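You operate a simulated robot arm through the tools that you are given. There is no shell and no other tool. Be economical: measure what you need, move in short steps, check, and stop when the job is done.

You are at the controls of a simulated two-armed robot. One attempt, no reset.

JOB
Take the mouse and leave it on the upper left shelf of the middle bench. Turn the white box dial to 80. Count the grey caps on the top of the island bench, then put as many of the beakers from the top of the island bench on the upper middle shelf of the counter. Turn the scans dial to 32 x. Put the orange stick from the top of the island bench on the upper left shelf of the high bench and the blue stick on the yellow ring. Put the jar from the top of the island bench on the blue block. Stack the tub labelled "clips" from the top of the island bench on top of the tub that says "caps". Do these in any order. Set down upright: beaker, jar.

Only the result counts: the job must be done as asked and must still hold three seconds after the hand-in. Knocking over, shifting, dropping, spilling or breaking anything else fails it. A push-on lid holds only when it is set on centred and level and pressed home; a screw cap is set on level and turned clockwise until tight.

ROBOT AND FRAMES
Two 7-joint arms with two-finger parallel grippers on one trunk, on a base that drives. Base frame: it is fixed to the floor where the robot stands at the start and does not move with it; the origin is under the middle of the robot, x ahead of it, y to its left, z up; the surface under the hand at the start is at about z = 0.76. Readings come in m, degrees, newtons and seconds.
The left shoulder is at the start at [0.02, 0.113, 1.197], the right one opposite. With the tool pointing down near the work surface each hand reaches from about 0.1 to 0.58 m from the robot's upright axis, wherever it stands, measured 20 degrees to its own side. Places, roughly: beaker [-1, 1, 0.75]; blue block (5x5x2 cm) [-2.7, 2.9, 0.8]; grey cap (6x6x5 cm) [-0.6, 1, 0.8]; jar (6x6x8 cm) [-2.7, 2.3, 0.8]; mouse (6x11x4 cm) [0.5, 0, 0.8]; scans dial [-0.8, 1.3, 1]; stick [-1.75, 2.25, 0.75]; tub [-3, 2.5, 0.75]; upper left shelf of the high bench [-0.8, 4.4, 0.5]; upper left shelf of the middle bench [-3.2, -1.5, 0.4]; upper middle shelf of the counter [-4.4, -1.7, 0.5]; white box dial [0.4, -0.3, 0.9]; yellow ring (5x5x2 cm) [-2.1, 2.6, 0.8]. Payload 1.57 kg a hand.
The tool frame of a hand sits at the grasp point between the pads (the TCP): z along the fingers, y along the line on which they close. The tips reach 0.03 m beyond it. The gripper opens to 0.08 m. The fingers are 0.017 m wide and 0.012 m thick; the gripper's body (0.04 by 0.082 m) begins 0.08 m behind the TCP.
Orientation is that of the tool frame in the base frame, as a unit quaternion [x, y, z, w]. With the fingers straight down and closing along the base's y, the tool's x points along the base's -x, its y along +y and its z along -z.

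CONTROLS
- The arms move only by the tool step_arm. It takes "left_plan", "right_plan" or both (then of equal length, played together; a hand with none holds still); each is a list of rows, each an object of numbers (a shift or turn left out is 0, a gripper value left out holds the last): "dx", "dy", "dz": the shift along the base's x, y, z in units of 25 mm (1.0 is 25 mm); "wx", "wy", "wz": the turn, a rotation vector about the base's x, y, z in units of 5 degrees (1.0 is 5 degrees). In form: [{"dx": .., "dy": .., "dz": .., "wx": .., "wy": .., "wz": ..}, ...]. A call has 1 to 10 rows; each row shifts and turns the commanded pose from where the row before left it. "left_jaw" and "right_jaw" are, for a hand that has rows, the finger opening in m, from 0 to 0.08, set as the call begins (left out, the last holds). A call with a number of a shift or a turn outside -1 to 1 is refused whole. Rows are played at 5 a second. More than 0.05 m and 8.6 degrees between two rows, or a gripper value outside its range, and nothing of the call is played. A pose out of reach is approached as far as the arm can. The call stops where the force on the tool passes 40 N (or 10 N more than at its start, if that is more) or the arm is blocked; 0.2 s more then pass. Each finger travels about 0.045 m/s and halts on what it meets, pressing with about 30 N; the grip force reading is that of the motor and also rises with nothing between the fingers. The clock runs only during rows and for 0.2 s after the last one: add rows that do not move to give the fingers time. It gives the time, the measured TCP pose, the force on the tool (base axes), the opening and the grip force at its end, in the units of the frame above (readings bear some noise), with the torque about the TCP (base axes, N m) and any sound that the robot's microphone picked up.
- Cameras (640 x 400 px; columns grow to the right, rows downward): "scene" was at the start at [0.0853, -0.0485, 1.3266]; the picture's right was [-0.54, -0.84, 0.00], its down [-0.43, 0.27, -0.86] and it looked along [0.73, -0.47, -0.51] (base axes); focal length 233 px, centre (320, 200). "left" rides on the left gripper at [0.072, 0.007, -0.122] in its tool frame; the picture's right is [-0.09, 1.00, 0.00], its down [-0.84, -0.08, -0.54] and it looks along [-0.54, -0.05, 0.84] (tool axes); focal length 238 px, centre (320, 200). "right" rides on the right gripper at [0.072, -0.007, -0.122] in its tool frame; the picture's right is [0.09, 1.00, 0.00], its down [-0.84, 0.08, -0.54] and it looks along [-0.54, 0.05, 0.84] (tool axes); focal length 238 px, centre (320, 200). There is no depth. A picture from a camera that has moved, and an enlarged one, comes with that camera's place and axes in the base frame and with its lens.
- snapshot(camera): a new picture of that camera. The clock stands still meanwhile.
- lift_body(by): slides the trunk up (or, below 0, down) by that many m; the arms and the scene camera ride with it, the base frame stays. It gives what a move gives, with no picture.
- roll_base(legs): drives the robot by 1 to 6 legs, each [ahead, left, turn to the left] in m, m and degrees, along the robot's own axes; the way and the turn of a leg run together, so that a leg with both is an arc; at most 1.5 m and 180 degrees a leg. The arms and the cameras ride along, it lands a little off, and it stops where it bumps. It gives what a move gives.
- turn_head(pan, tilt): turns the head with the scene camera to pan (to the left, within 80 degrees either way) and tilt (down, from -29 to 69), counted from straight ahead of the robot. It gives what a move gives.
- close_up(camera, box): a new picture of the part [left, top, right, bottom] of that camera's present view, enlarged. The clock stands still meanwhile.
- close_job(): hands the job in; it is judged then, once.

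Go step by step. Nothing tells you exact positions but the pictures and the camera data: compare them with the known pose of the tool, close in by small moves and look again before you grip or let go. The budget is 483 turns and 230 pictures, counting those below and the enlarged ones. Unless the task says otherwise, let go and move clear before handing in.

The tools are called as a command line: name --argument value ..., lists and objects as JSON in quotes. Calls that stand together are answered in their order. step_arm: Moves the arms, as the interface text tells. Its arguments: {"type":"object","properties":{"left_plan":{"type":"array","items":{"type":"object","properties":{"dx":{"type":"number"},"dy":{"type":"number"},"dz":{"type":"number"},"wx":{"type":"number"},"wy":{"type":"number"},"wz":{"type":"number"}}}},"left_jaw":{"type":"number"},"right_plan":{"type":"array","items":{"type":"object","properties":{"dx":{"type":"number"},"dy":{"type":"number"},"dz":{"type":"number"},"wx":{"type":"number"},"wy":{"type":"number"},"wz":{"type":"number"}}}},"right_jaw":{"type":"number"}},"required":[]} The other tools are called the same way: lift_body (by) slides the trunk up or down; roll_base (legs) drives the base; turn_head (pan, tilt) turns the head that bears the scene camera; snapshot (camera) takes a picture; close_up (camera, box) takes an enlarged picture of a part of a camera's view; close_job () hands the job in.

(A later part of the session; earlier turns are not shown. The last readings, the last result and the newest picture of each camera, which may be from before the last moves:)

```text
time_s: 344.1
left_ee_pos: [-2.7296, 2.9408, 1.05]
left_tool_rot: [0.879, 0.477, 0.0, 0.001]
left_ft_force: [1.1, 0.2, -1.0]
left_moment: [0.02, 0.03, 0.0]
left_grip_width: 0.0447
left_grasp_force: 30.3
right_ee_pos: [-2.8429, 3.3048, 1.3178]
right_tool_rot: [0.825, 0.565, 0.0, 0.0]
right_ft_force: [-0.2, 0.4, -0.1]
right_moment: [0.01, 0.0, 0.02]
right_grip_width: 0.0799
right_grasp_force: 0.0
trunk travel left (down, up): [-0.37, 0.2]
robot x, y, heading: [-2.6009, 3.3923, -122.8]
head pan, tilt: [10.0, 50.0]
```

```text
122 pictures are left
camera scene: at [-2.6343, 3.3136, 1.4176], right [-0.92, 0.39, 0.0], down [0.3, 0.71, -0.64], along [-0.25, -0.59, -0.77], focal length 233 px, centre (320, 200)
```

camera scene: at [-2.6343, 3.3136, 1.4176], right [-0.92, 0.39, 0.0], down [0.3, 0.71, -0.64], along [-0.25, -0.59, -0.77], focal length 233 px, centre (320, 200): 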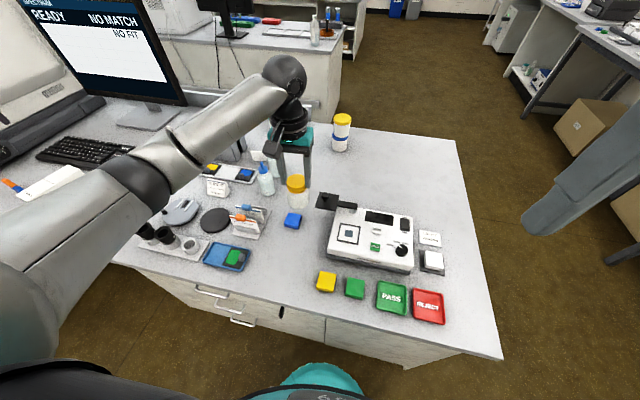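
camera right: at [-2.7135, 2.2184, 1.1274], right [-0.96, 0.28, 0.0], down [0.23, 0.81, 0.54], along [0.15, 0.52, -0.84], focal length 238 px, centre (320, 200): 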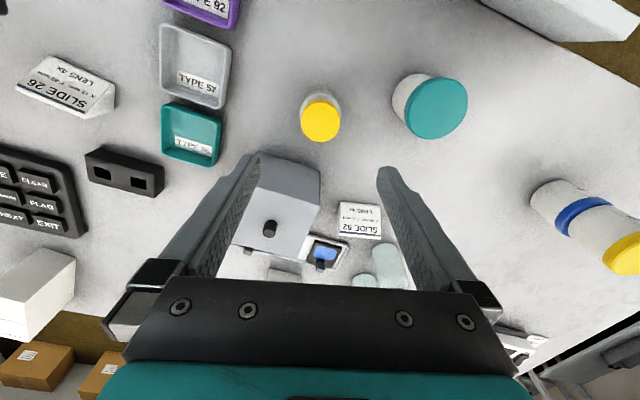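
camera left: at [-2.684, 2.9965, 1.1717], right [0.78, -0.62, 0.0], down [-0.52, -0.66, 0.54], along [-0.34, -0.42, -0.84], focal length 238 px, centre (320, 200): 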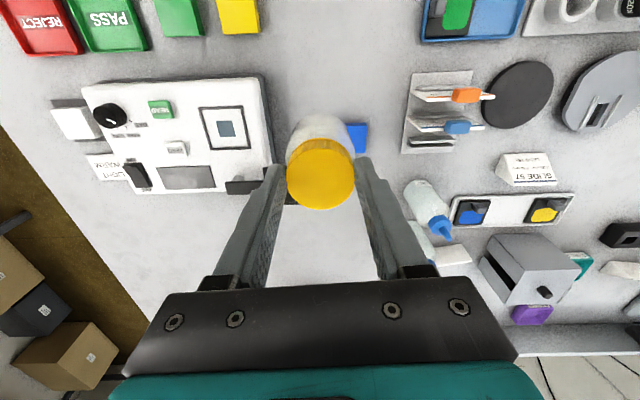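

Block confirmed at (-2.723, 2.870). I move over it and descend partway.

step_arm --left_plan '[{"dx": 0.07, "dy": -0.98}, {"dx": 0.07, "dy": -0.98}, {"dx": 0.07, "dy": -0.98}, {"dz": -0.8}, {"dz": -0.8}, {"dz": -0.8}, {"dz": -0.8}, {"dz": -0.8}, {"dz": -0.8}, {}]'

close_up --camera "scene" --box '[250, 160, 340, 240]'

snapshot --camera "left"

```text
time_s: 346.3
left_ee_pos: [-2.724, 2.8698, 0.9293]
left_tool_rot: [0.879, 0.477, 0.001, 0.0]
left_ft_force: [-0.4, -0.2, -1.0]
left_moment: [0.0, 0.03, 0.02]
left_grip_width: 0.0449
left_grasp_force: 29.8
right_ee_pos: [-2.8416, 3.3062, 1.3171]
right_tool_rot: [0.825, 0.565, 0.001, 0.0]
right_ft_force: [-0.1, -0.2, -0.3]
right_moment: [0.0, -0.02, -0.01]
right_grip_width: 0.08
right_grasp_force: 0.1
trunk travel left (down, up): [-0.37, 0.2]
robot x, y, heading: [-2.6018, 3.3933, -122.8]
head pan, tilt: [10.0, 50.0]
```

```text
5.00 times, centred on (295, 200) of scene
camera zoom: at [-2.6343, 3.3139, 1.4177], right [-0.92, 0.39, 0.0], down [0.3, 0.71, -0.64], along [-0.25, -0.59, -0.77], focal length 1166 px, centre (445, 200)
```

zoom: 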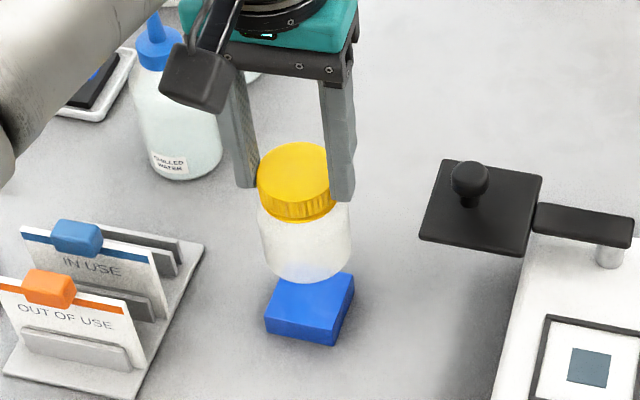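

```text
120 pictures are left
camera left: at [-2.6799, 2.925, 1.0513], right [0.78, -0.62, 0.0], down [-0.52, -0.66, 0.54], along [-0.34, -0.42, -0.84], focal length 238 px, centre (320, 200)
```

left: 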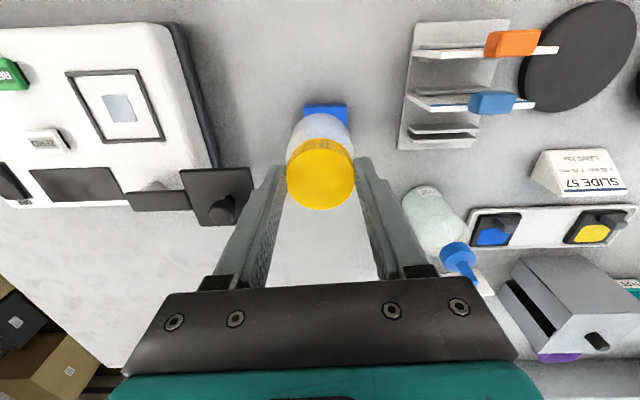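

Nearly aligned; I nudge a few mm and lower until contact.

step_arm --left_plan '[{"dx": -0.1, "dy": -0.2, "dz": -0.5}, {"dz": -0.6}, {"dz": -0.5}, {"dz": -0.3}, {}]'

close_up --camera "scene" --box '[250, 160, 340, 240]'

```text
time_s: 347.5
left_ee_pos: [-2.7279, 2.8641, 0.8849]
left_tool_rot: [0.879, 0.477, 0.0, 0.0]
left_ft_force: [-1.1, -0.6, -0.1]
left_moment: [0.04, 0.01, 0.05]
left_grip_width: 0.0447
left_grasp_force: 29.9
right_ee_pos: [-2.8428, 3.3062, 1.3165]
right_tool_rot: [0.825, 0.565, 0.0, 0.0]
right_ft_force: [-0.6, 0.2, 0.6]
right_moment: [0.03, 0.0, 0.01]
right_grip_width: 0.0801
right_grasp_force: 0.1
trunk travel left (down, up): [-0.37, 0.2]
robot x, y, heading: [-2.6006, 3.3926, -122.8]
head pan, tilt: [10.0, 50.0]
```

```text
5.00 times, centred on (295, 200) of scene
camera zoom: at [-2.6344, 3.3139, 1.4176], right [-0.92, 0.39, 0.0], down [0.3, 0.71, -0.64], along [-0.25, -0.59, -0.77], focal length 1166 px, centre (445, 200)
```

zoom: 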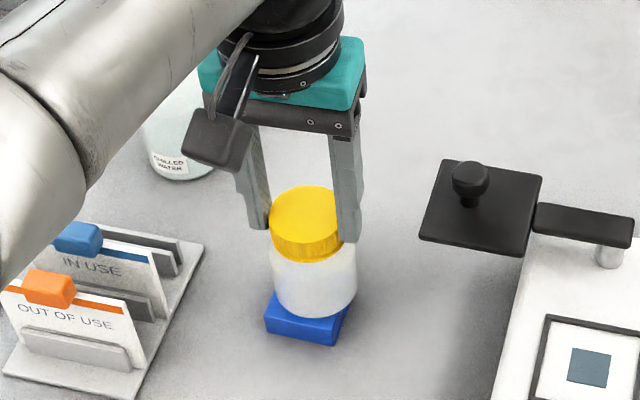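

step_arm --left_plan '[{"dx": 0.12, "dy": -0.06, "dz": -0.15}, {"dz": -0.15}, {"dz": -0.1}, {}]'

step_arm --left_plan '[{"dz": -0.1}, {"dz": -0.1}, {}]'

```text
time_s: 348.5
left_ee_pos: [-2.7249, 2.8621, 0.8744]
left_tool_rot: [0.879, 0.477, -0.001, 0.001]
left_ft_force: [-0.2, -1.0, 5.2]
left_moment: [-0.06, 0.05, 0.04]
left_grip_width: 0.0449
left_grasp_force: 30.1
right_ee_pos: [-2.8421, 3.3049, 1.3163]
right_tool_rot: [0.825, 0.565, 0.0, -0.001]
right_ft_force: [0.3, 0.8, 0.0]
right_moment: [0.03, 0.01, -0.01]
right_grip_width: 0.0801
right_grasp_force: 0.1
trunk travel left (down, up): [-0.37, 0.2]
robot x, y, heading: [-2.5993, 3.3931, -122.8]
head pan, tilt: [10.0, 50.0]
```

```text
time_s: 349.3
left_ee_pos: [-2.7259, 2.8621, 0.8734]
left_tool_rot: [0.879, 0.478, -0.004, 0.003]
left_ft_force: [4.0, 4.0, 38.1]
left_moment: [-0.03, -0.05, 0.03]
left_grip_width: 0.0448
left_grasp_force: 30.0
right_ee_pos: [-2.8415, 3.3092, 1.3169]
right_tool_rot: [0.825, 0.565, -0.001, 0.001]
right_ft_force: [-0.3, -0.2, 0.0]
right_moment: [-0.01, -0.01, 0.01]
right_grip_width: 0.0801
right_grasp_force: 0.1
trunk travel left (down, up): [-0.37, 0.2]
robot x, y, heading: [-2.5975, 3.3979, -122.6]
head pan, tilt: [10.0, 50.0]
```

Contact as predicted. I ease off, release and rise.

step_arm --left_plan '[{"dz": 0.17}, {}]'

step_arm --left_plan '[{}, {}, {}, {}, {"dz": 0.6}, {"dz": 1}, {"dz": 1}, {"dz": 1}]' --left_jaw 0.08

close_up --camera "scene" --box '[250, 160, 340, 240]'

close_up --camera "left" --box '[240, 60, 400, 220]'

```text
time_s: 349.9
left_ee_pos: [-2.7256, 2.8621, 0.8727]
left_tool_rot: [0.879, 0.477, -0.003, 0.001]
left_ft_force: [-4.3, -3.4, 13.8]
left_moment: [-0.51, 0.49, -0.04]
left_grip_width: 0.0448
left_grasp_force: 29.8
right_ee_pos: [-2.843, 3.3061, 1.316]
right_tool_rot: [0.825, 0.566, 0.001, 0.001]
right_ft_force: [0.1, 0.4, 0.6]
right_moment: [0.01, -0.01, 0.03]
right_grip_width: 0.0798
right_grasp_force: 0.1
trunk travel left (down, up): [-0.37, 0.2]
robot x, y, heading: [-2.6005, 3.3957, -122.7]
head pan, tilt: [10.0, 50.0]
```

```text
time_s: 351.7
left_ee_pos: [-2.7262, 2.8654, 0.9632]
left_tool_rot: [0.879, 0.477, 0.0, 0.0]
left_ft_force: [-0.1, -0.1, 0.0]
left_moment: [0.04, 0.0, 0.01]
left_grip_width: 0.0799
left_grasp_force: 0.0
right_ee_pos: [-2.8433, 3.3055, 1.3163]
right_tool_rot: [0.825, 0.565, -0.001, 0.0]
right_ft_force: [-1.0, -0.4, 0.1]
right_moment: [0.02, 0.0, -0.04]
right_grip_width: 0.0799
right_grasp_force: 0.1
trunk travel left (down, up): [-0.37, 0.2]
robot x, y, heading: [-2.5997, 3.3918, -122.6]
head pan, tilt: [10.0, 50.0]
```

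```text
5.00 times, centred on (295, 200) of scene
camera zoom: at [-2.6344, 3.3141, 1.4177], right [-0.92, 0.39, 0.0], down [0.3, 0.71, -0.64], along [-0.25, -0.59, -0.77], focal length 1166 px, centre (445, 200)
```

zoom: 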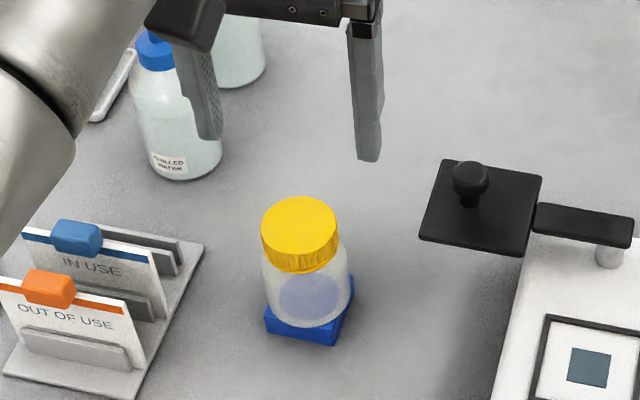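

```text
2.50 times, centred on (320, 140) of left
camera zoom: at [-2.6812, 2.9211, 1.0845], right [0.79, -0.62, 0.0], down [-0.52, -0.66, 0.54], along [-0.34, -0.43, -0.84], focal length 596 px, centre (320, 350)
```

zoom: 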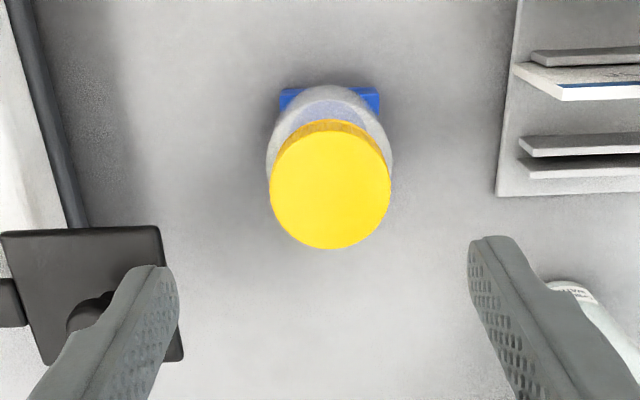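

The jar stands centred on the block. Next the sticks and ring: I retract and strafe left along the far side.

step_arm --left_plan '[{"dz": 1}, {"dz": 1}, {"dz": 1}, {"dz": 1, "dx": 0.5, "dy": 0.85}, {"dz": 1, "dx": 0.5, "dy": 0.85}, {"dz": 1, "dx": 0.5, "dy": 0.85}, {"dx": 0.5, "dy": 0.85}, {"dx": 0.5, "dy": 0.85}, {"dx": 0.5, "dy": 0.85}, {"dx": 0.5, "dy": 0.85}]'

roll_base --legs '[[0.0, 0.8, 0]]'

snapshot --camera "scene"

snapshot --camera "left"

```text
time_s: 353.9
left_ee_pos: [-2.6382, 3.0128, 1.11]
left_tool_rot: [0.879, 0.477, 0.0, 0.0]
left_ft_force: [0.4, 0.2, 0.5]
left_moment: [-0.01, 0.01, -0.02]
left_grip_width: 0.0799
left_grasp_force: 0.1
right_ee_pos: [-2.8424, 3.3069, 1.3175]
right_tool_rot: [0.826, 0.564, 0.0, 0.0]
right_ft_force: [0.1, 0.2, 0.6]
right_moment: [-0.03, 0.01, -0.01]
right_grip_width: 0.0804
right_grasp_force: 0.0
trunk travel left (down, up): [-0.37, 0.2]
robot x, y, heading: [-2.5963, 3.3939, -122.9]
head pan, tilt: [10.0, 50.0]
```

```text
time_s: 358.3
left_ee_pos: [-1.9495, 2.5627, 1.1111]
left_tool_rot: [0.881, 0.474, -0.001, -0.001]
left_ft_force: [-0.4, -0.2, 1.0]
left_moment: [0.03, 0.0, 0.05]
left_grip_width: 0.0799
left_grasp_force: 0.1
right_ee_pos: [-2.1506, 2.8579, 1.3162]
right_tool_rot: [0.828, 0.561, 0.0, 0.0]
right_ft_force: [-0.3, -0.5, -0.3]
right_moment: [-0.03, -0.02, -0.01]
right_grip_width: 0.0801
right_grasp_force: 0.1
trunk travel left (down, up): [-0.37, 0.2]
robot x, y, heading: [-1.9057, 2.9434, -123.3]
head pan, tilt: [10.0, 50.0]
```

```text
116 pictures are left
camera scene: at [-1.9426, 2.8648, 1.4176], right [-0.92, 0.39, 0.0], down [0.3, 0.7, -0.64], along [-0.25, -0.59, -0.77], focal length 233 px, centre (320, 200)
```

scene: 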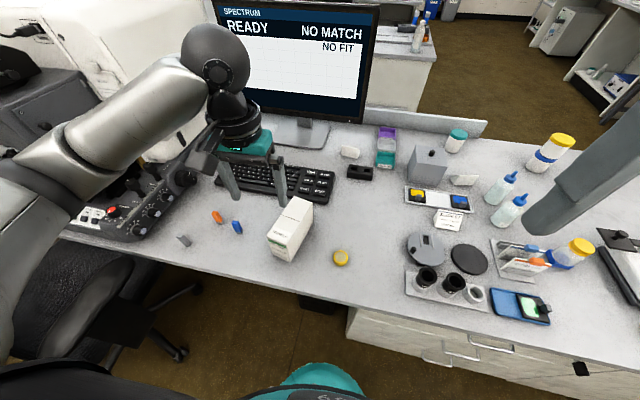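

```text
115 pictures are left
camera left: at [-1.9029, 2.6186, 1.2325], right [0.78, -0.63, 0.0], down [-0.53, -0.66, 0.54], along [-0.34, -0.42, -0.84], focal length 238 px, centre (320, 200)
```

left: 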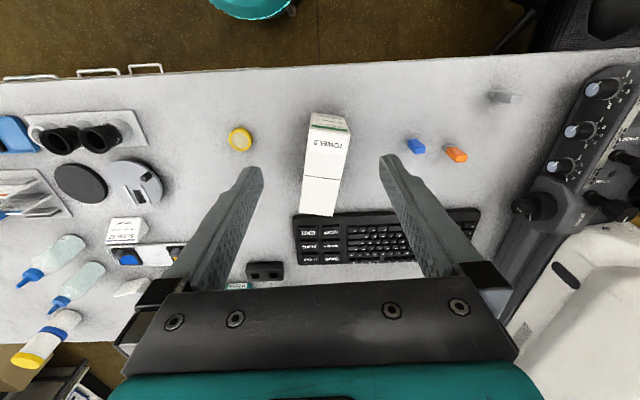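

I see the yellow ring (-2.12, 2.60), the blue stick (-1.858, 2.364) and the orange stick (-1.80, 2.296). I strafe left 0.22 m and hover over the blue stick.

roll_base --legs '[[0.0, 0.22, 0]]'

snapshot --camera "left"

```text
time_s: 360.0
left_ee_pos: [-1.762, 2.4407, 1.1106]
left_tool_rot: [0.88, 0.474, 0.0, 0.0]
left_ft_force: [-0.2, 0.6, -0.3]
left_moment: [0.0, 0.01, 0.01]
left_grip_width: 0.0801
left_grasp_force: 0.0
right_ee_pos: [-1.965, 2.7352, 1.3159]
right_tool_rot: [0.826, 0.563, 0.0, 0.0]
right_ft_force: [0.4, -0.8, -0.6]
right_moment: [0.03, 0.02, -0.01]
right_grip_width: 0.0799
right_grasp_force: 0.1
trunk travel left (down, up): [-0.37, 0.2]
robot x, y, heading: [-1.7196, 2.8244, -123.3]
head pan, tilt: [10.0, 50.0]
```

```text
114 pictures are left
camera left: at [-1.7156, 2.4966, 1.2324], right [0.78, -0.62, 0.0], down [-0.52, -0.66, 0.54], along [-0.34, -0.42, -0.84], focal length 238 px, centre (320, 200)
```

left: 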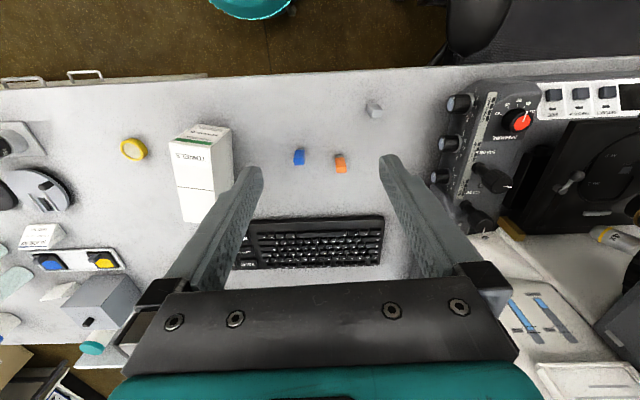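

close_up --camera "left" --box '[270, 80, 400, 190]'

turn_head --pan 20 --tilt 45

snapshot --camera "scene"

```text
3.64 times, centred on (335, 135) of left
camera zoom: at [-1.7156, 2.4966, 1.2324], right [0.78, -0.62, 0.0], down [-0.52, -0.66, 0.54], along [-0.34, -0.42, -0.84], focal length 867 px, centre (266, 436)
```

zoom: 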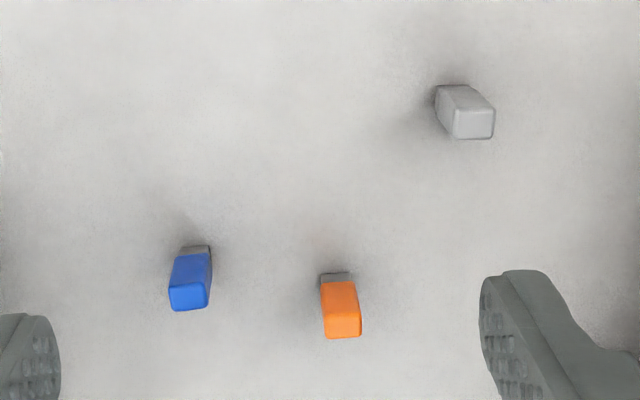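

```text
time_s: 360.7
left_ee_pos: [-1.7624, 2.4412, 1.1105]
left_tool_rot: [0.88, 0.475, -0.001, 0.0]
left_ft_force: [0.4, 0.0, 0.5]
left_moment: [0.01, 0.0, 0.01]
left_grip_width: 0.08
left_grasp_force: 0.0
right_ee_pos: [-1.9652, 2.7365, 1.3174]
right_tool_rot: [0.827, 0.562, 0.0, 0.0]
right_ft_force: [0.8, 0.4, -0.4]
right_moment: [0.02, 0.0, 0.02]
right_grip_width: 0.0799
right_grasp_force: 0.0
trunk travel left (down, up): [-0.37, 0.2]
robot x, y, heading: [-1.7196, 2.8206, -123.0]
head pan, tilt: [20.0, 45.0]
```

```text
112 pictures are left
camera scene: at [-1.7449, 2.735, 1.4245], right [-0.97, 0.23, 0.0], down [0.16, 0.69, -0.71], along [-0.16, -0.69, -0.71], focal length 233 px, centre (320, 200)
```

scene: 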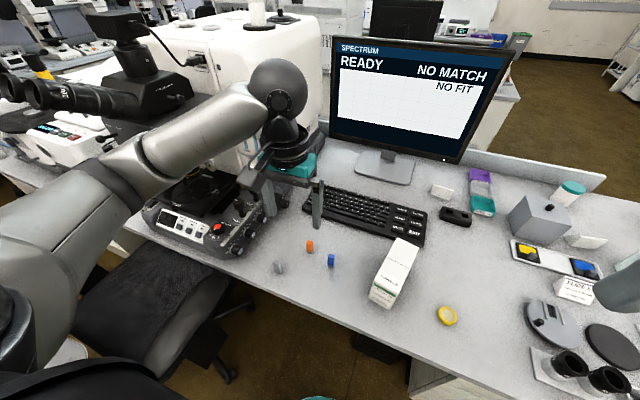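

close_up --camera "scene" --box '[420, 285, 480, 345]'

close_up --camera "scene" --box '[260, 225, 360, 285]'

```text
6.67 times, centred on (450, 315) of scene
camera zoom: at [-1.7449, 2.735, 1.4245], right [-0.97, 0.23, 0.0], down [0.16, 0.69, -0.71], along [-0.16, -0.69, -0.71], focal length 1555 px, centre (-547, -567)
```

zoom: 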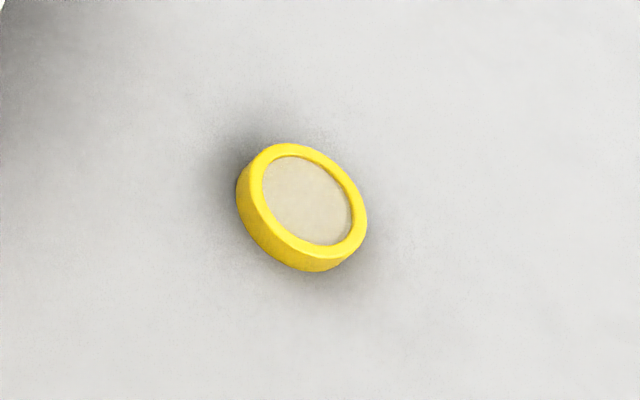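

```text
6.40 times, centred on (310, 255) of scene
camera zoom: at [-1.7449, 2.735, 1.4245], right [-0.97, 0.23, 0.0], down [0.16, 0.69, -0.71], along [-0.16, -0.69, -0.71], focal length 1493 px, centre (384, -152)
```

zoom: 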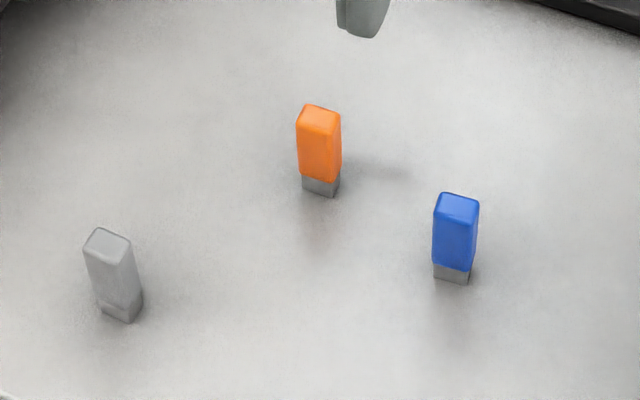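

The sticks stand upright (6 cm tall); the ring is a shallow dish with a floor. I go above the blue stick with a narrower opening.

step_arm --left_plan '[{"dx": -0.98, "dy": -0.57, "dz": -0.9}, {"dx": -0.98, "dy": -0.57, "dz": -0.9}, {"dx": -0.98, "dy": -0.57, "dz": -0.9}, {"dx": -0.98, "dy": -0.57, "dz": -0.9}, {"dz": -0.9}, {"dz": -0.9}, {"dz": -0.9}, {"dz": -0.9}, {}]' --left_jaw 0.05

snapshot --camera "left"

```text
time_s: 362.7
left_ee_pos: [-1.8607, 2.3835, 0.9303]
left_tool_rot: [0.88, 0.474, 0.0, 0.0]
left_ft_force: [0.2, 0.9, 0.1]
left_moment: [0.02, -0.04, -0.02]
left_grip_width: 0.0498
left_grasp_force: 0.0
right_ee_pos: [-1.9653, 2.7353, 1.3166]
right_tool_rot: [0.827, 0.562, 0.0, 0.0]
right_ft_force: [-1.0, -0.1, 0.1]
right_moment: [0.01, 0.0, 0.0]
right_grip_width: 0.0799
right_grasp_force: 0.1
trunk travel left (down, up): [-0.37, 0.2]
robot x, y, heading: [-1.7186, 2.825, -122.9]
head pan, tilt: [20.0, 45.0]
```

```text
109 pictures are left
camera left: at [-1.8154, 2.4397, 1.0523], right [0.78, -0.63, 0.0], down [-0.53, -0.66, 0.54], along [-0.34, -0.42, -0.84], focal length 238 px, centre (320, 200)
```

left: 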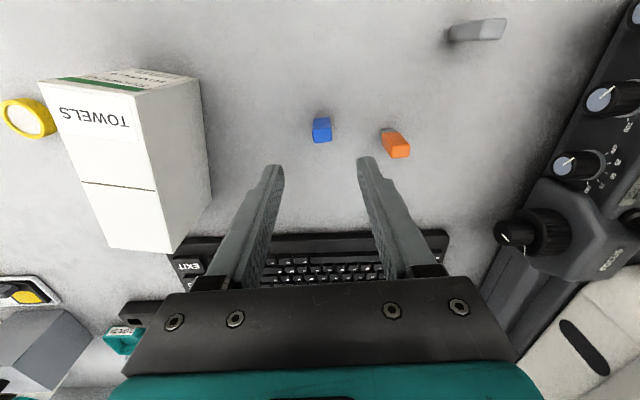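

Aligned over the blue stick. I descend and grip.

step_arm --left_plan '[{"dz": -1}, {"dz": -1}, {"dz": -1}, {"dz": -1}, {"dz": -0.9}, {}]'

step_arm --left_plan '[{}, {}, {}, {}]' --left_jaw 0.01

step_arm --left_plan '[{"dz": 0.5}, {"dz": 0.7}, {"dz": 1}, {"dz": 1}, {"dz": 1}, {"dz": 1}, {"dz": 1}]'

snapshot --camera "left"

```text
time_s: 364.1
left_ee_pos: [-1.8616, 2.3841, 0.8086]
left_tool_rot: [0.881, 0.474, 0.0, 0.0]
left_ft_force: [1.0, -0.3, 0.7]
left_moment: [-0.01, -0.02, 0.01]
left_grip_width: 0.05
left_grasp_force: 0.1
right_ee_pos: [-1.9649, 2.735, 1.3155]
right_tool_rot: [0.828, 0.561, 0.0, 0.0]
right_ft_force: [0.7, 0.0, 0.8]
right_moment: [0.02, 0.01, 0.0]
right_grip_width: 0.0801
right_grasp_force: 0.0
trunk travel left (down, up): [-0.37, 0.2]
robot x, y, heading: [-1.7154, 2.822, -123.0]
head pan, tilt: [20.0, 45.0]
```

```text
time_s: 365.1
left_ee_pos: [-1.8598, 2.384, 0.8074]
left_tool_rot: [0.881, 0.474, 0.0, 0.0]
left_ft_force: [0.1, -0.6, -0.8]
left_moment: [-0.01, -0.02, 0.05]
left_grip_width: 0.0185
left_grasp_force: 30.0
right_ee_pos: [-1.964, 2.7359, 1.315]
right_tool_rot: [0.827, 0.562, 0.0, 0.0]
right_ft_force: [0.8, 0.0, 0.2]
right_moment: [0.02, -0.02, 0.01]
right_grip_width: 0.08
right_grasp_force: 0.0
trunk travel left (down, up): [-0.37, 0.2]
robot x, y, heading: [-1.72, 2.825, -123.0]
head pan, tilt: [20.0, 45.0]
```

```text
time_s: 366.7
left_ee_pos: [-1.8594, 2.3839, 0.9637]
left_tool_rot: [0.88, 0.475, 0.002, 0.0]
left_ft_force: [0.9, 1.2, 0.1]
left_moment: [0.0, 0.02, 0.01]
left_grip_width: 0.0186
left_grasp_force: 30.2
right_ee_pos: [-1.9649, 2.7368, 1.3164]
right_tool_rot: [0.827, 0.562, -0.001, 0.0]
right_ft_force: [-0.1, -0.6, -0.5]
right_moment: [-0.02, 0.02, 0.02]
right_grip_width: 0.0801
right_grasp_force: 0.0
trunk travel left (down, up): [-0.37, 0.2]
robot x, y, heading: [-1.721, 2.8229, -123.1]
head pan, tilt: [20.0, 45.0]
```

```text
108 pictures are left
camera left: at [-1.8133, 2.4398, 1.0856], right [0.78, -0.62, 0.0], down [-0.52, -0.66, 0.54], along [-0.34, -0.42, -0.84], focal length 238 px, centre (320, 200)
```

left: 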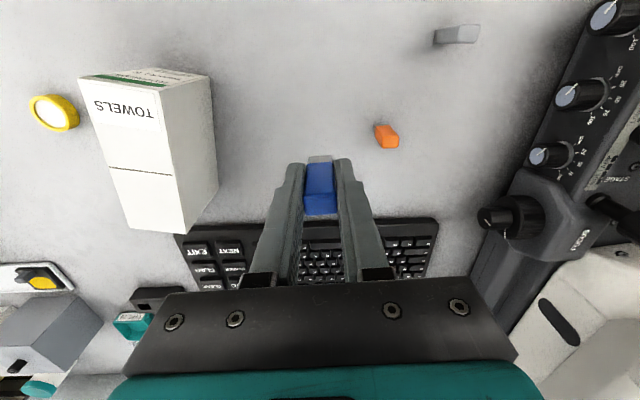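

Held. I raise, then strafe right 0.35 m so that the ring is on the left arm's side.

step_arm --left_plan '[{"dz": 1}, {"dz": 1}, {"dz": 1}, {"dz": 1}, {"dz": 1}, {"dz": 0.8, "dx": 0.3, "dy": 0.5}, {"dx": 0.4, "dy": 0.7}]'

roll_base --legs '[[0.0, -0.34, 0]]'

snapshot --camera "left"

```text
time_s: 368.3
left_ee_pos: [-1.8411, 2.4141, 1.1087]
left_tool_rot: [0.88, 0.475, 0.001, 0.0]
left_ft_force: [-0.2, 0.0, -0.5]
left_moment: [-0.01, 0.01, 0.02]
left_grip_width: 0.0185
left_grasp_force: 29.9
right_ee_pos: [-1.9644, 2.7367, 1.3157]
right_tool_rot: [0.826, 0.563, 0.0, 0.0]
right_ft_force: [-0.6, 0.0, 0.8]
right_moment: [0.01, 0.01, 0.0]
right_grip_width: 0.0799
right_grasp_force: 0.1
trunk travel left (down, up): [-0.37, 0.2]
robot x, y, heading: [-1.72, 2.8219, -123.4]
head pan, tilt: [20.0, 45.0]
```

```text
time_s: 370.6
left_ee_pos: [-2.1339, 2.6038, 1.1085]
left_tool_rot: [0.881, 0.472, 0.0, -0.001]
left_ft_force: [-0.4, -0.7, -0.1]
left_moment: [-0.02, -0.02, 0.02]
left_grip_width: 0.0186
left_grasp_force: 30.2
right_ee_pos: [-2.2546, 2.9258, 1.3154]
right_tool_rot: [0.828, 0.561, 0.001, 0.0]
right_ft_force: [0.1, -0.6, -0.3]
right_moment: [0.0, 0.04, 0.01]
right_grip_width: 0.0799
right_grasp_force: 0.0
trunk travel left (down, up): [-0.37, 0.2]
robot x, y, heading: [-2.0103, 3.0113, -123.3]
head pan, tilt: [20.0, 45.0]
```

```text
107 pictures are left
camera left: at [-2.0874, 2.6604, 1.2306], right [0.78, -0.63, 0.0], down [-0.53, -0.65, 0.54], along [-0.34, -0.42, -0.84], focal length 238 px, centre (320, 200)
```

left: 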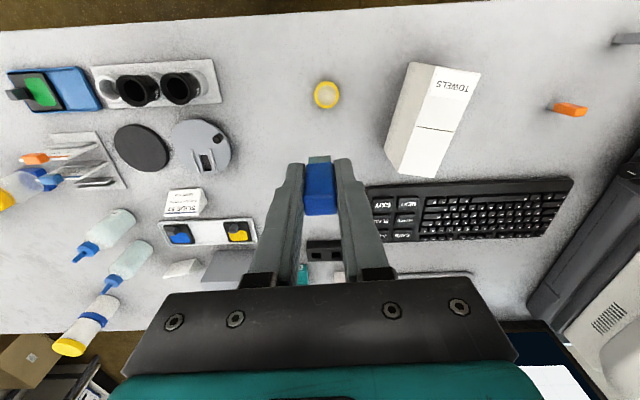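

step_arm --left_plan '[{"dx": 0.4, "dy": -0.26, "dz": -1}, {"dz": -1}, {"dz": -1}, {"dz": -1}, {"dz": -1}, {"dz": -1}, {"dz": -1}, {"dz": -1}, {"dz": -0.6}, {}]'

close_up --camera "left" --box '[250, 80, 390, 220]'

snapshot --camera "scene"

```text
time_s: 372.8
left_ee_pos: [-2.1237, 2.5984, 0.894]
left_tool_rot: [0.882, 0.472, 0.0, 0.0]
left_ft_force: [0.7, -0.6, 0.7]
left_moment: [0.01, -0.04, 0.0]
left_grip_width: 0.0186
left_grasp_force: 30.1
right_ee_pos: [-2.2551, 2.9253, 1.3165]
right_tool_rot: [0.828, 0.561, -0.001, 0.0]
right_ft_force: [0.1, -0.5, -0.2]
right_moment: [0.02, 0.0, 0.01]
right_grip_width: 0.0799
right_grasp_force: 0.0
trunk travel left (down, up): [-0.37, 0.2]
robot x, y, heading: [-2.0074, 3.0077, -123.1]
head pan, tilt: [20.0, 45.0]
```

```text
2.86 times, centred on (320, 150) of left
camera zoom: at [-2.0784, 2.653, 1.0163], right [0.78, -0.63, 0.0], down [-0.53, -0.65, 0.54], along [-0.34, -0.42, -0.84], focal length 681 px, centre (320, 343)
```

zoom: 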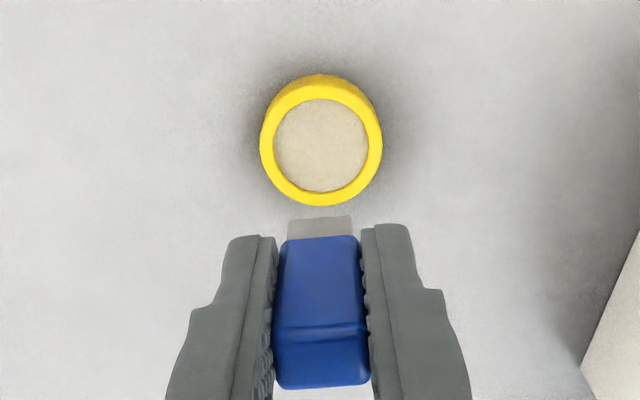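

```text
105 pictures are left
camera scene: at [-2.0343, 2.9243, 1.4246], right [-0.97, 0.23, 0.0], down [0.16, 0.69, -0.71], along [-0.16, -0.69, -0.71], focal length 233 px, centre (320, 200)
```

scene: 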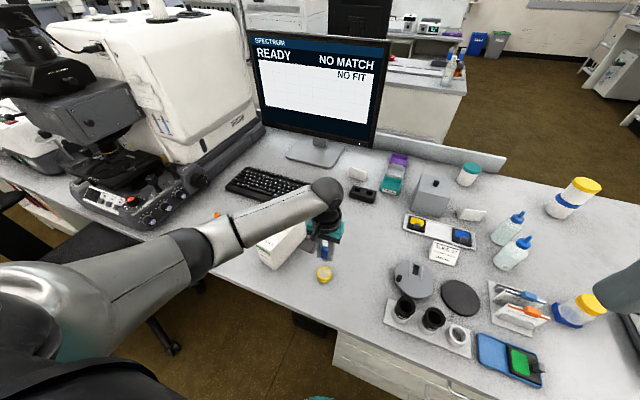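

Stick and ring are aligned within 2 mm. I lower it.

step_arm --left_plan '[{"dz": -0.8}, {"dz": -0.8}, {"dz": -0.6}, {"dz": -0.2}, {}]'

step_arm --left_plan '[{"dz": -0.12}, {"dz": -0.12}, {"dz": -0.12}, {}]'

```text
time_s: 374.0
left_ee_pos: [-2.1218, 2.5976, 0.8343]
left_tool_rot: [0.882, 0.472, 0.0, 0.0]
left_ft_force: [0.0, 0.0, -0.2]
left_moment: [-0.02, 0.0, 0.03]
left_grip_width: 0.0186
left_grasp_force: 30.7
right_ee_pos: [-2.2544, 2.9257, 1.3163]
right_tool_rot: [0.828, 0.561, 0.0, 0.0]
right_ft_force: [0.3, 0.4, -0.4]
right_moment: [0.01, 0.01, -0.01]
right_grip_width: 0.0803
right_grasp_force: 0.0
trunk travel left (down, up): [-0.37, 0.2]
robot x, y, heading: [-2.0067, 3.012, -123.2]
head pan, tilt: [20.0, 45.0]
```

```text
time_s: 375.0
left_ee_pos: [-2.1239, 2.5978, 0.825]
left_tool_rot: [0.881, 0.473, 0.0, 0.0]
left_ft_force: [-0.1, 0.4, -0.6]
left_moment: [0.01, 0.0, -0.04]
left_grip_width: 0.0188
left_grasp_force: 30.0
right_ee_pos: [-2.2547, 2.9275, 1.3157]
right_tool_rot: [0.828, 0.561, 0.001, 0.0]
right_ft_force: [-1.0, 0.0, -0.2]
right_moment: [0.03, -0.01, 0.0]
right_grip_width: 0.0801
right_grasp_force: 0.1
trunk travel left (down, up): [-0.37, 0.2]
robot x, y, heading: [-2.0117, 3.0114, -123.4]
head pan, tilt: [20.0, 45.0]
```

step_arm --left_plan '[{"dz": -0.1}, {"dz": -0.1}, {}]'

step_arm --left_plan '[{"dz": -0.1}, {"dz": -0.1}, {}]'

```text
time_s: 375.8
left_ee_pos: [-2.1244, 2.5967, 0.8232]
left_tool_rot: [0.881, 0.473, -0.004, 0.001]
left_ft_force: [2.9, -0.3, 28.1]
left_moment: [-0.03, -0.13, 0.03]
left_grip_width: 0.0188
left_grasp_force: 30.0
right_ee_pos: [-2.2541, 2.9289, 1.3168]
right_tool_rot: [0.828, 0.561, 0.0, 0.001]
right_ft_force: [1.0, -0.4, -0.2]
right_moment: [-0.03, 0.07, 0.05]
right_grip_width: 0.0802
right_grasp_force: 0.0
trunk travel left (down, up): [-0.37, 0.2]
robot x, y, heading: [-2.0059, 3.0114, -123.4]
head pan, tilt: [20.0, 45.0]
```

```text
time_s: 376.6
left_ee_pos: [-2.1243, 2.5972, 0.8179]
left_tool_rot: [0.881, 0.473, -0.003, 0.001]
left_ft_force: [0.1, -1.2, 27.8]
left_moment: [-0.14, 0.04, 0.02]
left_grip_width: 0.0188
left_grasp_force: 30.4
right_ee_pos: [-2.2539, 2.9286, 1.3168]
right_tool_rot: [0.828, 0.561, -0.001, 0.0]
right_ft_force: [-0.4, -0.1, -0.2]
right_moment: [0.02, -0.03, -0.01]
right_grip_width: 0.0799
right_grasp_force: 0.1
trunk travel left (down, up): [-0.37, 0.2]
robot x, y, heading: [-2.0126, 3.0146, -123.2]
head pan, tilt: [20.0, 45.0]
```

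Contact made (floor at ≈0.775). I ease off and release.

step_arm --left_plan '[{"dz": 0.15}, {}]'

step_arm --left_plan '[{}, {}, {}, {"dz": 0.5}, {"dz": 1}, {"dz": 1}, {"dz": 1}]' --left_jaw 0.05

close_up --camera "left" --box '[250, 80, 390, 220]'

close_up --camera "scene" --box '[290, 230, 370, 300]'

```text
time_s: 377.2
left_ee_pos: [-2.122, 2.5997, 0.817]
left_tool_rot: [0.881, 0.472, 0.002, 0.0]
left_ft_force: [-2.6, -1.4, 8.8]
left_moment: [-0.14, 0.08, 0.0]
left_grip_width: 0.0186
left_grasp_force: 29.8
right_ee_pos: [-2.255, 2.9261, 1.3166]
right_tool_rot: [0.828, 0.561, -0.001, 0.0]
right_ft_force: [0.2, -0.8, -0.8]
right_moment: [0.01, -0.02, 0.01]
right_grip_width: 0.0801
right_grasp_force: 0.1
trunk travel left (down, up): [-0.37, 0.2]
robot x, y, heading: [-2.0101, 3.0119, -123.3]
head pan, tilt: [20.0, 45.0]
```

```text
time_s: 378.8
left_ee_pos: [-2.1263, 2.597, 0.907]
left_tool_rot: [0.881, 0.473, 0.0, -0.001]
left_ft_force: [-0.3, 0.0, 0.4]
left_moment: [-0.01, 0.03, 0.0]
left_grip_width: 0.05
left_grasp_force: 0.1
right_ee_pos: [-2.2537, 2.9257, 1.3174]
right_tool_rot: [0.828, 0.56, 0.0, -0.001]
right_ft_force: [0.0, 1.1, 0.7]
right_moment: [0.0, 0.02, 0.02]
right_grip_width: 0.0801
right_grasp_force: 0.1
trunk travel left (down, up): [-0.37, 0.2]
robot x, y, heading: [-2.0077, 3.0095, -123.5]
head pan, tilt: [20.0, 45.0]
```

```text
2.86 times, centred on (320, 150) of left
camera zoom: at [-2.0794, 2.6531, 1.0289], right [0.78, -0.63, 0.0], down [-0.53, -0.65, 0.54], along [-0.34, -0.42, -0.84], focal length 681 px, centre (320, 343)
```

zoom: 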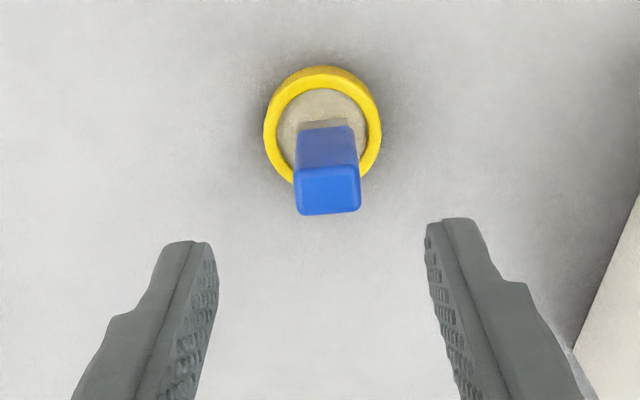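

```text
5.71 times, centred on (330, 265) of scene
camera zoom: at [-2.0343, 2.9244, 1.4246], right [-0.97, 0.23, 0.0], down [0.16, 0.69, -0.71], along [-0.16, -0.69, -0.71], focal length 1333 px, centre (263, -171)
```

zoom: 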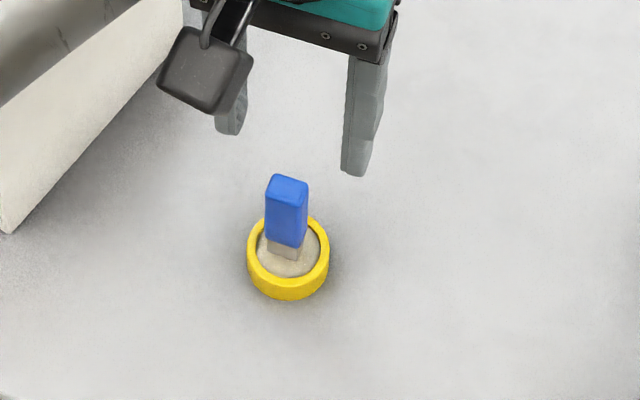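

The blue stick stands on the ring. Now the orange stick: raise, strafe back left, and hover.

step_arm --left_plan '[{"dz": 1}, {"dz": 1}, {"dz": 1}, {"dz": 1}, {"dz": 1}, {"dz": 1}, {"dz": 1}, {"dz": 1}]'

roll_base --legs '[[0.0, 0.36, 0]]'

snapshot --camera "left"

```text
time_s: 380.6
left_ee_pos: [-2.1224, 2.6, 1.103]
left_tool_rot: [0.881, 0.473, 0.001, -0.001]
left_ft_force: [0.5, -0.5, -0.4]
left_moment: [0.0, 0.0, 0.01]
left_grip_width: 0.0499
left_grasp_force: 0.1
right_ee_pos: [-2.2533, 2.9258, 1.3163]
right_tool_rot: [0.828, 0.561, 0.0, -0.001]
right_ft_force: [-0.3, 0.1, -0.2]
right_moment: [0.01, -0.01, -0.01]
right_grip_width: 0.0801
right_grasp_force: 0.2
trunk travel left (down, up): [-0.37, 0.2]
robot x, y, heading: [-2.0117, 3.0118, -123.6]
head pan, tilt: [20.0, 45.0]
```

```text
time_s: 382.9
left_ee_pos: [-1.8204, 2.3962, 1.1035]
left_tool_rot: [0.883, 0.469, 0.0, 0.0]
left_ft_force: [0.6, -0.4, -1.1]
left_moment: [0.02, 0.02, 0.0]
left_grip_width: 0.0498
left_grasp_force: 0.1
right_ee_pos: [-1.9488, 2.7254, 1.3155]
right_tool_rot: [0.831, 0.557, 0.0, 0.0]
right_ft_force: [-0.1, -0.4, -0.7]
right_moment: [0.01, -0.01, 0.01]
right_grip_width: 0.0801
right_grasp_force: 0.2
trunk travel left (down, up): [-0.37, 0.2]
robot x, y, heading: [-1.7028, 2.8101, -123.8]
head pan, tilt: [20.0, 45.0]
```

```text
102 pictures are left
camera left: at [-1.7736, 2.453, 1.2244], right [0.77, -0.63, 0.0], down [-0.53, -0.65, 0.54], along [-0.34, -0.42, -0.84], focal length 238 px, centre (320, 200)
```

left: 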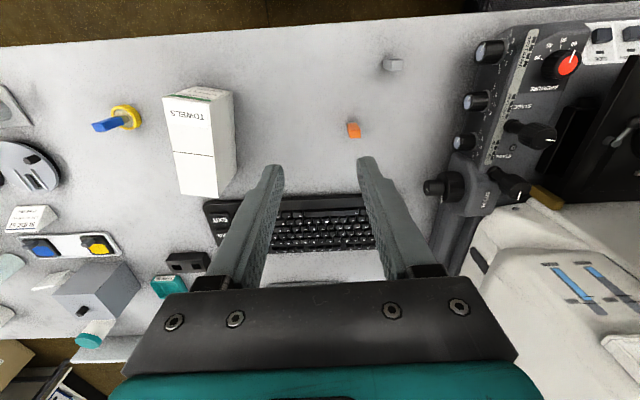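

step_arm --left_plan '[{"dx": 0.19, "dy": -0.98, "dz": -0.5}, {"dx": 0.19, "dy": -0.98, "dz": -0.9}, {"dx": 0.18, "dy": -0.98, "dz": -0.9}, {"dz": -0.9}, {"dz": -0.9}, {"dz": -0.9}, {"dz": -0.9}, {"dz": -0.9}, {}]'

close_up --camera "left" --box '[250, 80, 390, 220]'

```text
time_s: 384.9
left_ee_pos: [-1.806, 2.3229, 0.9353]
left_tool_rot: [0.883, 0.469, 0.0, 0.0]
left_ft_force: [0.0, -0.6, 0.0]
left_moment: [0.03, 0.01, 0.01]
left_grip_width: 0.0499
left_grasp_force: 0.2
right_ee_pos: [-1.9495, 2.7268, 1.317]
right_tool_rot: [0.83, 0.558, 0.0, 0.0]
right_ft_force: [0.1, 0.1, 0.2]
right_moment: [0.0, -0.01, -0.01]
right_grip_width: 0.0801
right_grasp_force: 0.0
trunk travel left (down, up): [-0.37, 0.2]
robot x, y, heading: [-1.7052, 2.8106, -123.8]
head pan, tilt: [20.0, 45.0]
```

```text
2.86 times, centred on (320, 150) of left
camera zoom: at [-1.7595, 2.3792, 1.0563], right [0.77, -0.63, 0.0], down [-0.53, -0.65, 0.54], along [-0.34, -0.42, -0.84], focal length 681 px, centre (320, 343)
```

zoom: 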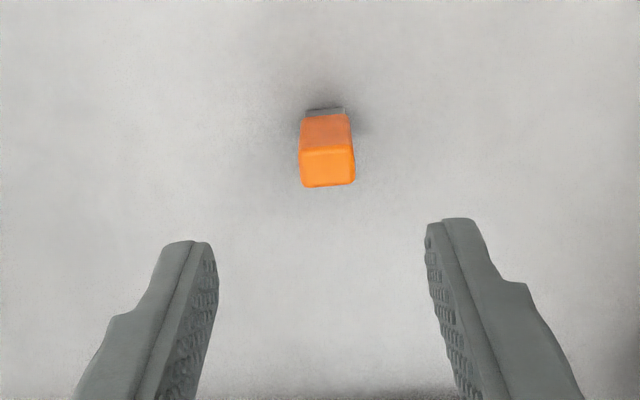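

step_arm --left_plan '[{"dy": -0.18, "dz": -1}, {"dz": -1}, {"dz": -1}, {"dz": -1}, {"dz": -0.5}, {}]'

step_arm --left_plan '[{}, {}, {}, {}]' --left_jaw 0.005

step_arm --left_plan '[{"dz": 0.5}, {"dz": 0.7}, {"dz": 1}, {"dz": 1}, {"dz": 1}, {"dz": 1}, {"dz": 1}, {"dz": 1}, {"dz": 1}, {"dz": 1}]'

snapshot --camera "left"

```text
time_s: 386.3
left_ee_pos: [-1.8065, 2.3182, 0.8204]
left_tool_rot: [0.883, 0.468, -0.001, 0.0]
left_ft_force: [-0.4, 0.2, 0.2]
left_moment: [0.01, -0.01, 0.01]
left_grip_width: 0.05
left_grasp_force: 0.1
right_ee_pos: [-1.9506, 2.7265, 1.316]
right_tool_rot: [0.831, 0.557, 0.0, 0.0]
right_ft_force: [0.2, 1.3, -0.3]
right_moment: [0.02, 0.01, 0.02]
right_grip_width: 0.0798
right_grasp_force: 0.0
trunk travel left (down, up): [-0.37, 0.2]
robot x, y, heading: [-1.7086, 2.8098, -123.6]
head pan, tilt: [20.0, 45.0]
```

```text
time_s: 387.3
left_ee_pos: [-1.8064, 2.3182, 0.8217]
left_tool_rot: [0.883, 0.469, -0.001, 0.0]
left_ft_force: [0.2, 1.5, -0.2]
left_moment: [-0.01, -0.01, 0.01]
left_grip_width: 0.0185
left_grasp_force: 29.8
right_ee_pos: [-1.9504, 2.726, 1.3153]
right_tool_rot: [0.83, 0.557, 0.0, 0.0]
right_ft_force: [0.1, 0.1, 0.5]
right_moment: [0.02, -0.01, -0.01]
right_grip_width: 0.0797
right_grasp_force: 0.0
trunk travel left (down, up): [-0.37, 0.2]
robot x, y, heading: [-1.7037, 2.8081, -123.9]
head pan, tilt: [20.0, 45.0]
```

```text
time_s: 389.5
left_ee_pos: [-1.8059, 2.3223, 1.0509]
left_tool_rot: [0.883, 0.469, 0.001, 0.0]
left_ft_force: [-0.1, 0.3, -0.3]
left_moment: [-0.02, 0.0, 0.0]
left_grip_width: 0.0187
left_grasp_force: 30.3
right_ee_pos: [-1.9487, 2.7261, 1.3159]
right_tool_rot: [0.83, 0.557, 0.0, 0.0]
right_ft_force: [0.2, -0.1, -0.2]
right_moment: [0.0, -0.04, 0.04]
right_grip_width: 0.0801
right_grasp_force: 0.1
trunk travel left (down, up): [-0.37, 0.2]
robot x, y, heading: [-1.7034, 2.8085, -123.8]
head pan, tilt: [20.0, 45.0]
```

```text
100 pictures are left
camera left: at [-1.7594, 2.3759, 1.1717], right [0.77, -0.63, 0.0], down [-0.53, -0.65, 0.54], along [-0.34, -0.42, -0.84], focal length 238 px, centre (320, 200)
```

left: 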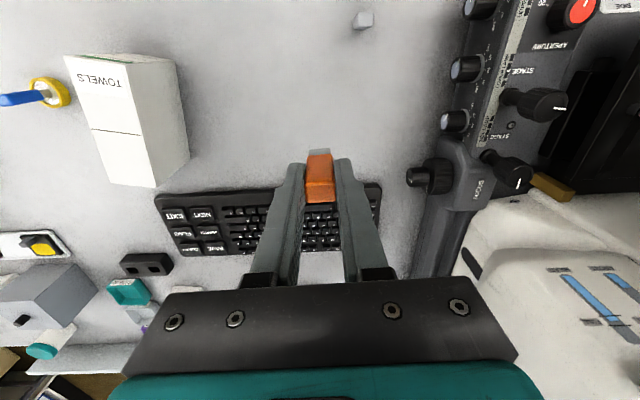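

Orange stick held. I retract, back away, and turn around toward the high bench.

step_arm --left_plan '[{"dx": 0.55, "dy": 0.9, "dz": 0.4}, {"dx": 0.55, "dy": 0.9, "dz": 0.4}, {"dx": 0.55, "dy": 0.9, "dz": 0.4}, {"dx": 0.55, "dy": 0.9, "dz": 0.4}, {"dx": 0.55, "dy": 0.9, "dz": 0.4}, {"dx": 0.55, "dy": 0.9, "dz": 0.4}, {"dx": 0.55, "dy": 0.9}, {"dx": 0.55, "dy": 0.9}]'

roll_base --legs '[[-0.5, -0.3, 0], [0, 0, -179]]'

turn_head --pan 0 --tilt 35

snapshot --camera "scene"

```text
time_s: 391.3
left_ee_pos: [-1.6981, 2.502, 1.1128]
left_tool_rot: [0.883, 0.469, 0.0, 0.001]
left_ft_force: [0.0, 0.3, 0.0]
left_moment: [0.0, -0.01, 0.02]
left_grip_width: 0.0184
left_grasp_force: 29.9
right_ee_pos: [-1.9503, 2.7253, 1.316]
right_tool_rot: [0.83, 0.557, -0.001, -0.001]
right_ft_force: [-0.2, 0.2, 0.0]
right_moment: [0.0, -0.03, -0.05]
right_grip_width: 0.08
right_grasp_force: 0.0
trunk travel left (down, up): [-0.37, 0.2]
robot x, y, heading: [-1.7016, 2.8073, -123.7]
head pan, tilt: [20.0, 45.0]
```

```text
time_s: 402.1
left_ee_pos: [-1.658, 3.7125, 1.1114]
left_tool_rot: [-0.45, 0.893, 0.0, 0.0]
left_ft_force: [0.5, -0.5, 0.2]
left_moment: [0.0, 0.0, 0.0]
left_grip_width: 0.0184
left_grasp_force: 30.3
right_ee_pos: [-1.417, 3.4769, 1.3159]
right_tool_rot: [-0.539, 0.842, 0.0, 0.0]
right_ft_force: [-0.3, -0.1, 0.2]
right_moment: [-0.02, -0.01, 0.01]
right_grip_width: 0.08
right_grasp_force: 0.2
trunk travel left (down, up): [-0.37, 0.2]
robot x, y, heading: [-1.6657, 3.4017, 53.6]
head pan, tilt: [20.0, 45.0]
```

```text
time_s: 402.9
left_ee_pos: [-1.6586, 3.7125, 1.1125]
left_tool_rot: [-0.45, 0.893, 0.0, -0.001]
left_ft_force: [0.8, 0.5, 0.0]
left_moment: [0.03, -0.02, -0.03]
left_grip_width: 0.0182
left_grasp_force: 30.2
right_ee_pos: [-1.4177, 3.4769, 1.3162]
right_tool_rot: [-0.539, 0.842, -0.001, 0.001]
right_ft_force: [0.6, 0.5, 0.7]
right_moment: [-0.03, 0.02, -0.03]
right_grip_width: 0.08
right_grasp_force: 0.0
trunk travel left (down, up): [-0.37, 0.2]
robot x, y, heading: [-1.6651, 3.4078, 53.6]
head pan, tilt: [0.0, 35.0]
```

```text
99 pictures are left
camera scene: at [-1.6094, 3.4834, 1.4393], right [0.81, -0.59, 0.0], down [-0.34, -0.46, -0.82], along [0.48, 0.66, -0.57], focal length 233 px, centre (320, 200)
```

scene: 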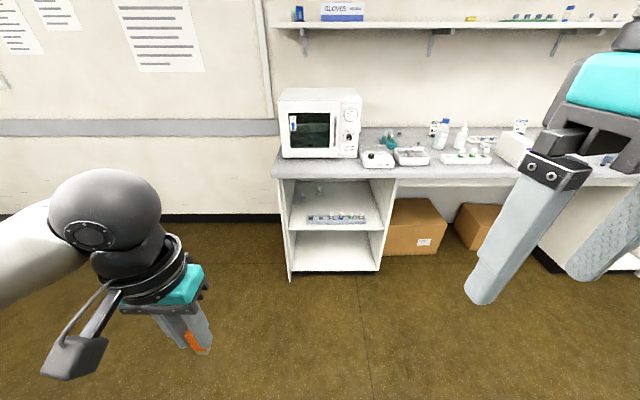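

close_up --camera "scene" --box '[270, 150, 400, 290]'

```text
2.86 times, centred on (335, 220) of scene
camera zoom: at [-1.6094, 3.4834, 1.4393], right [0.81, -0.59, 0.0], down [-0.34, -0.46, -0.82], along [0.48, 0.66, -0.57], focal length 666 px, centre (277, 143)
```

zoom: 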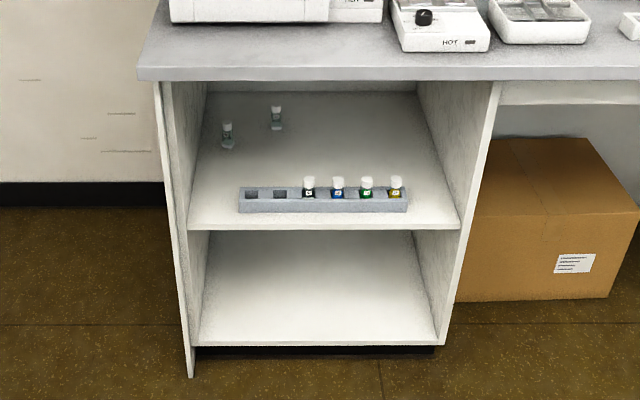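

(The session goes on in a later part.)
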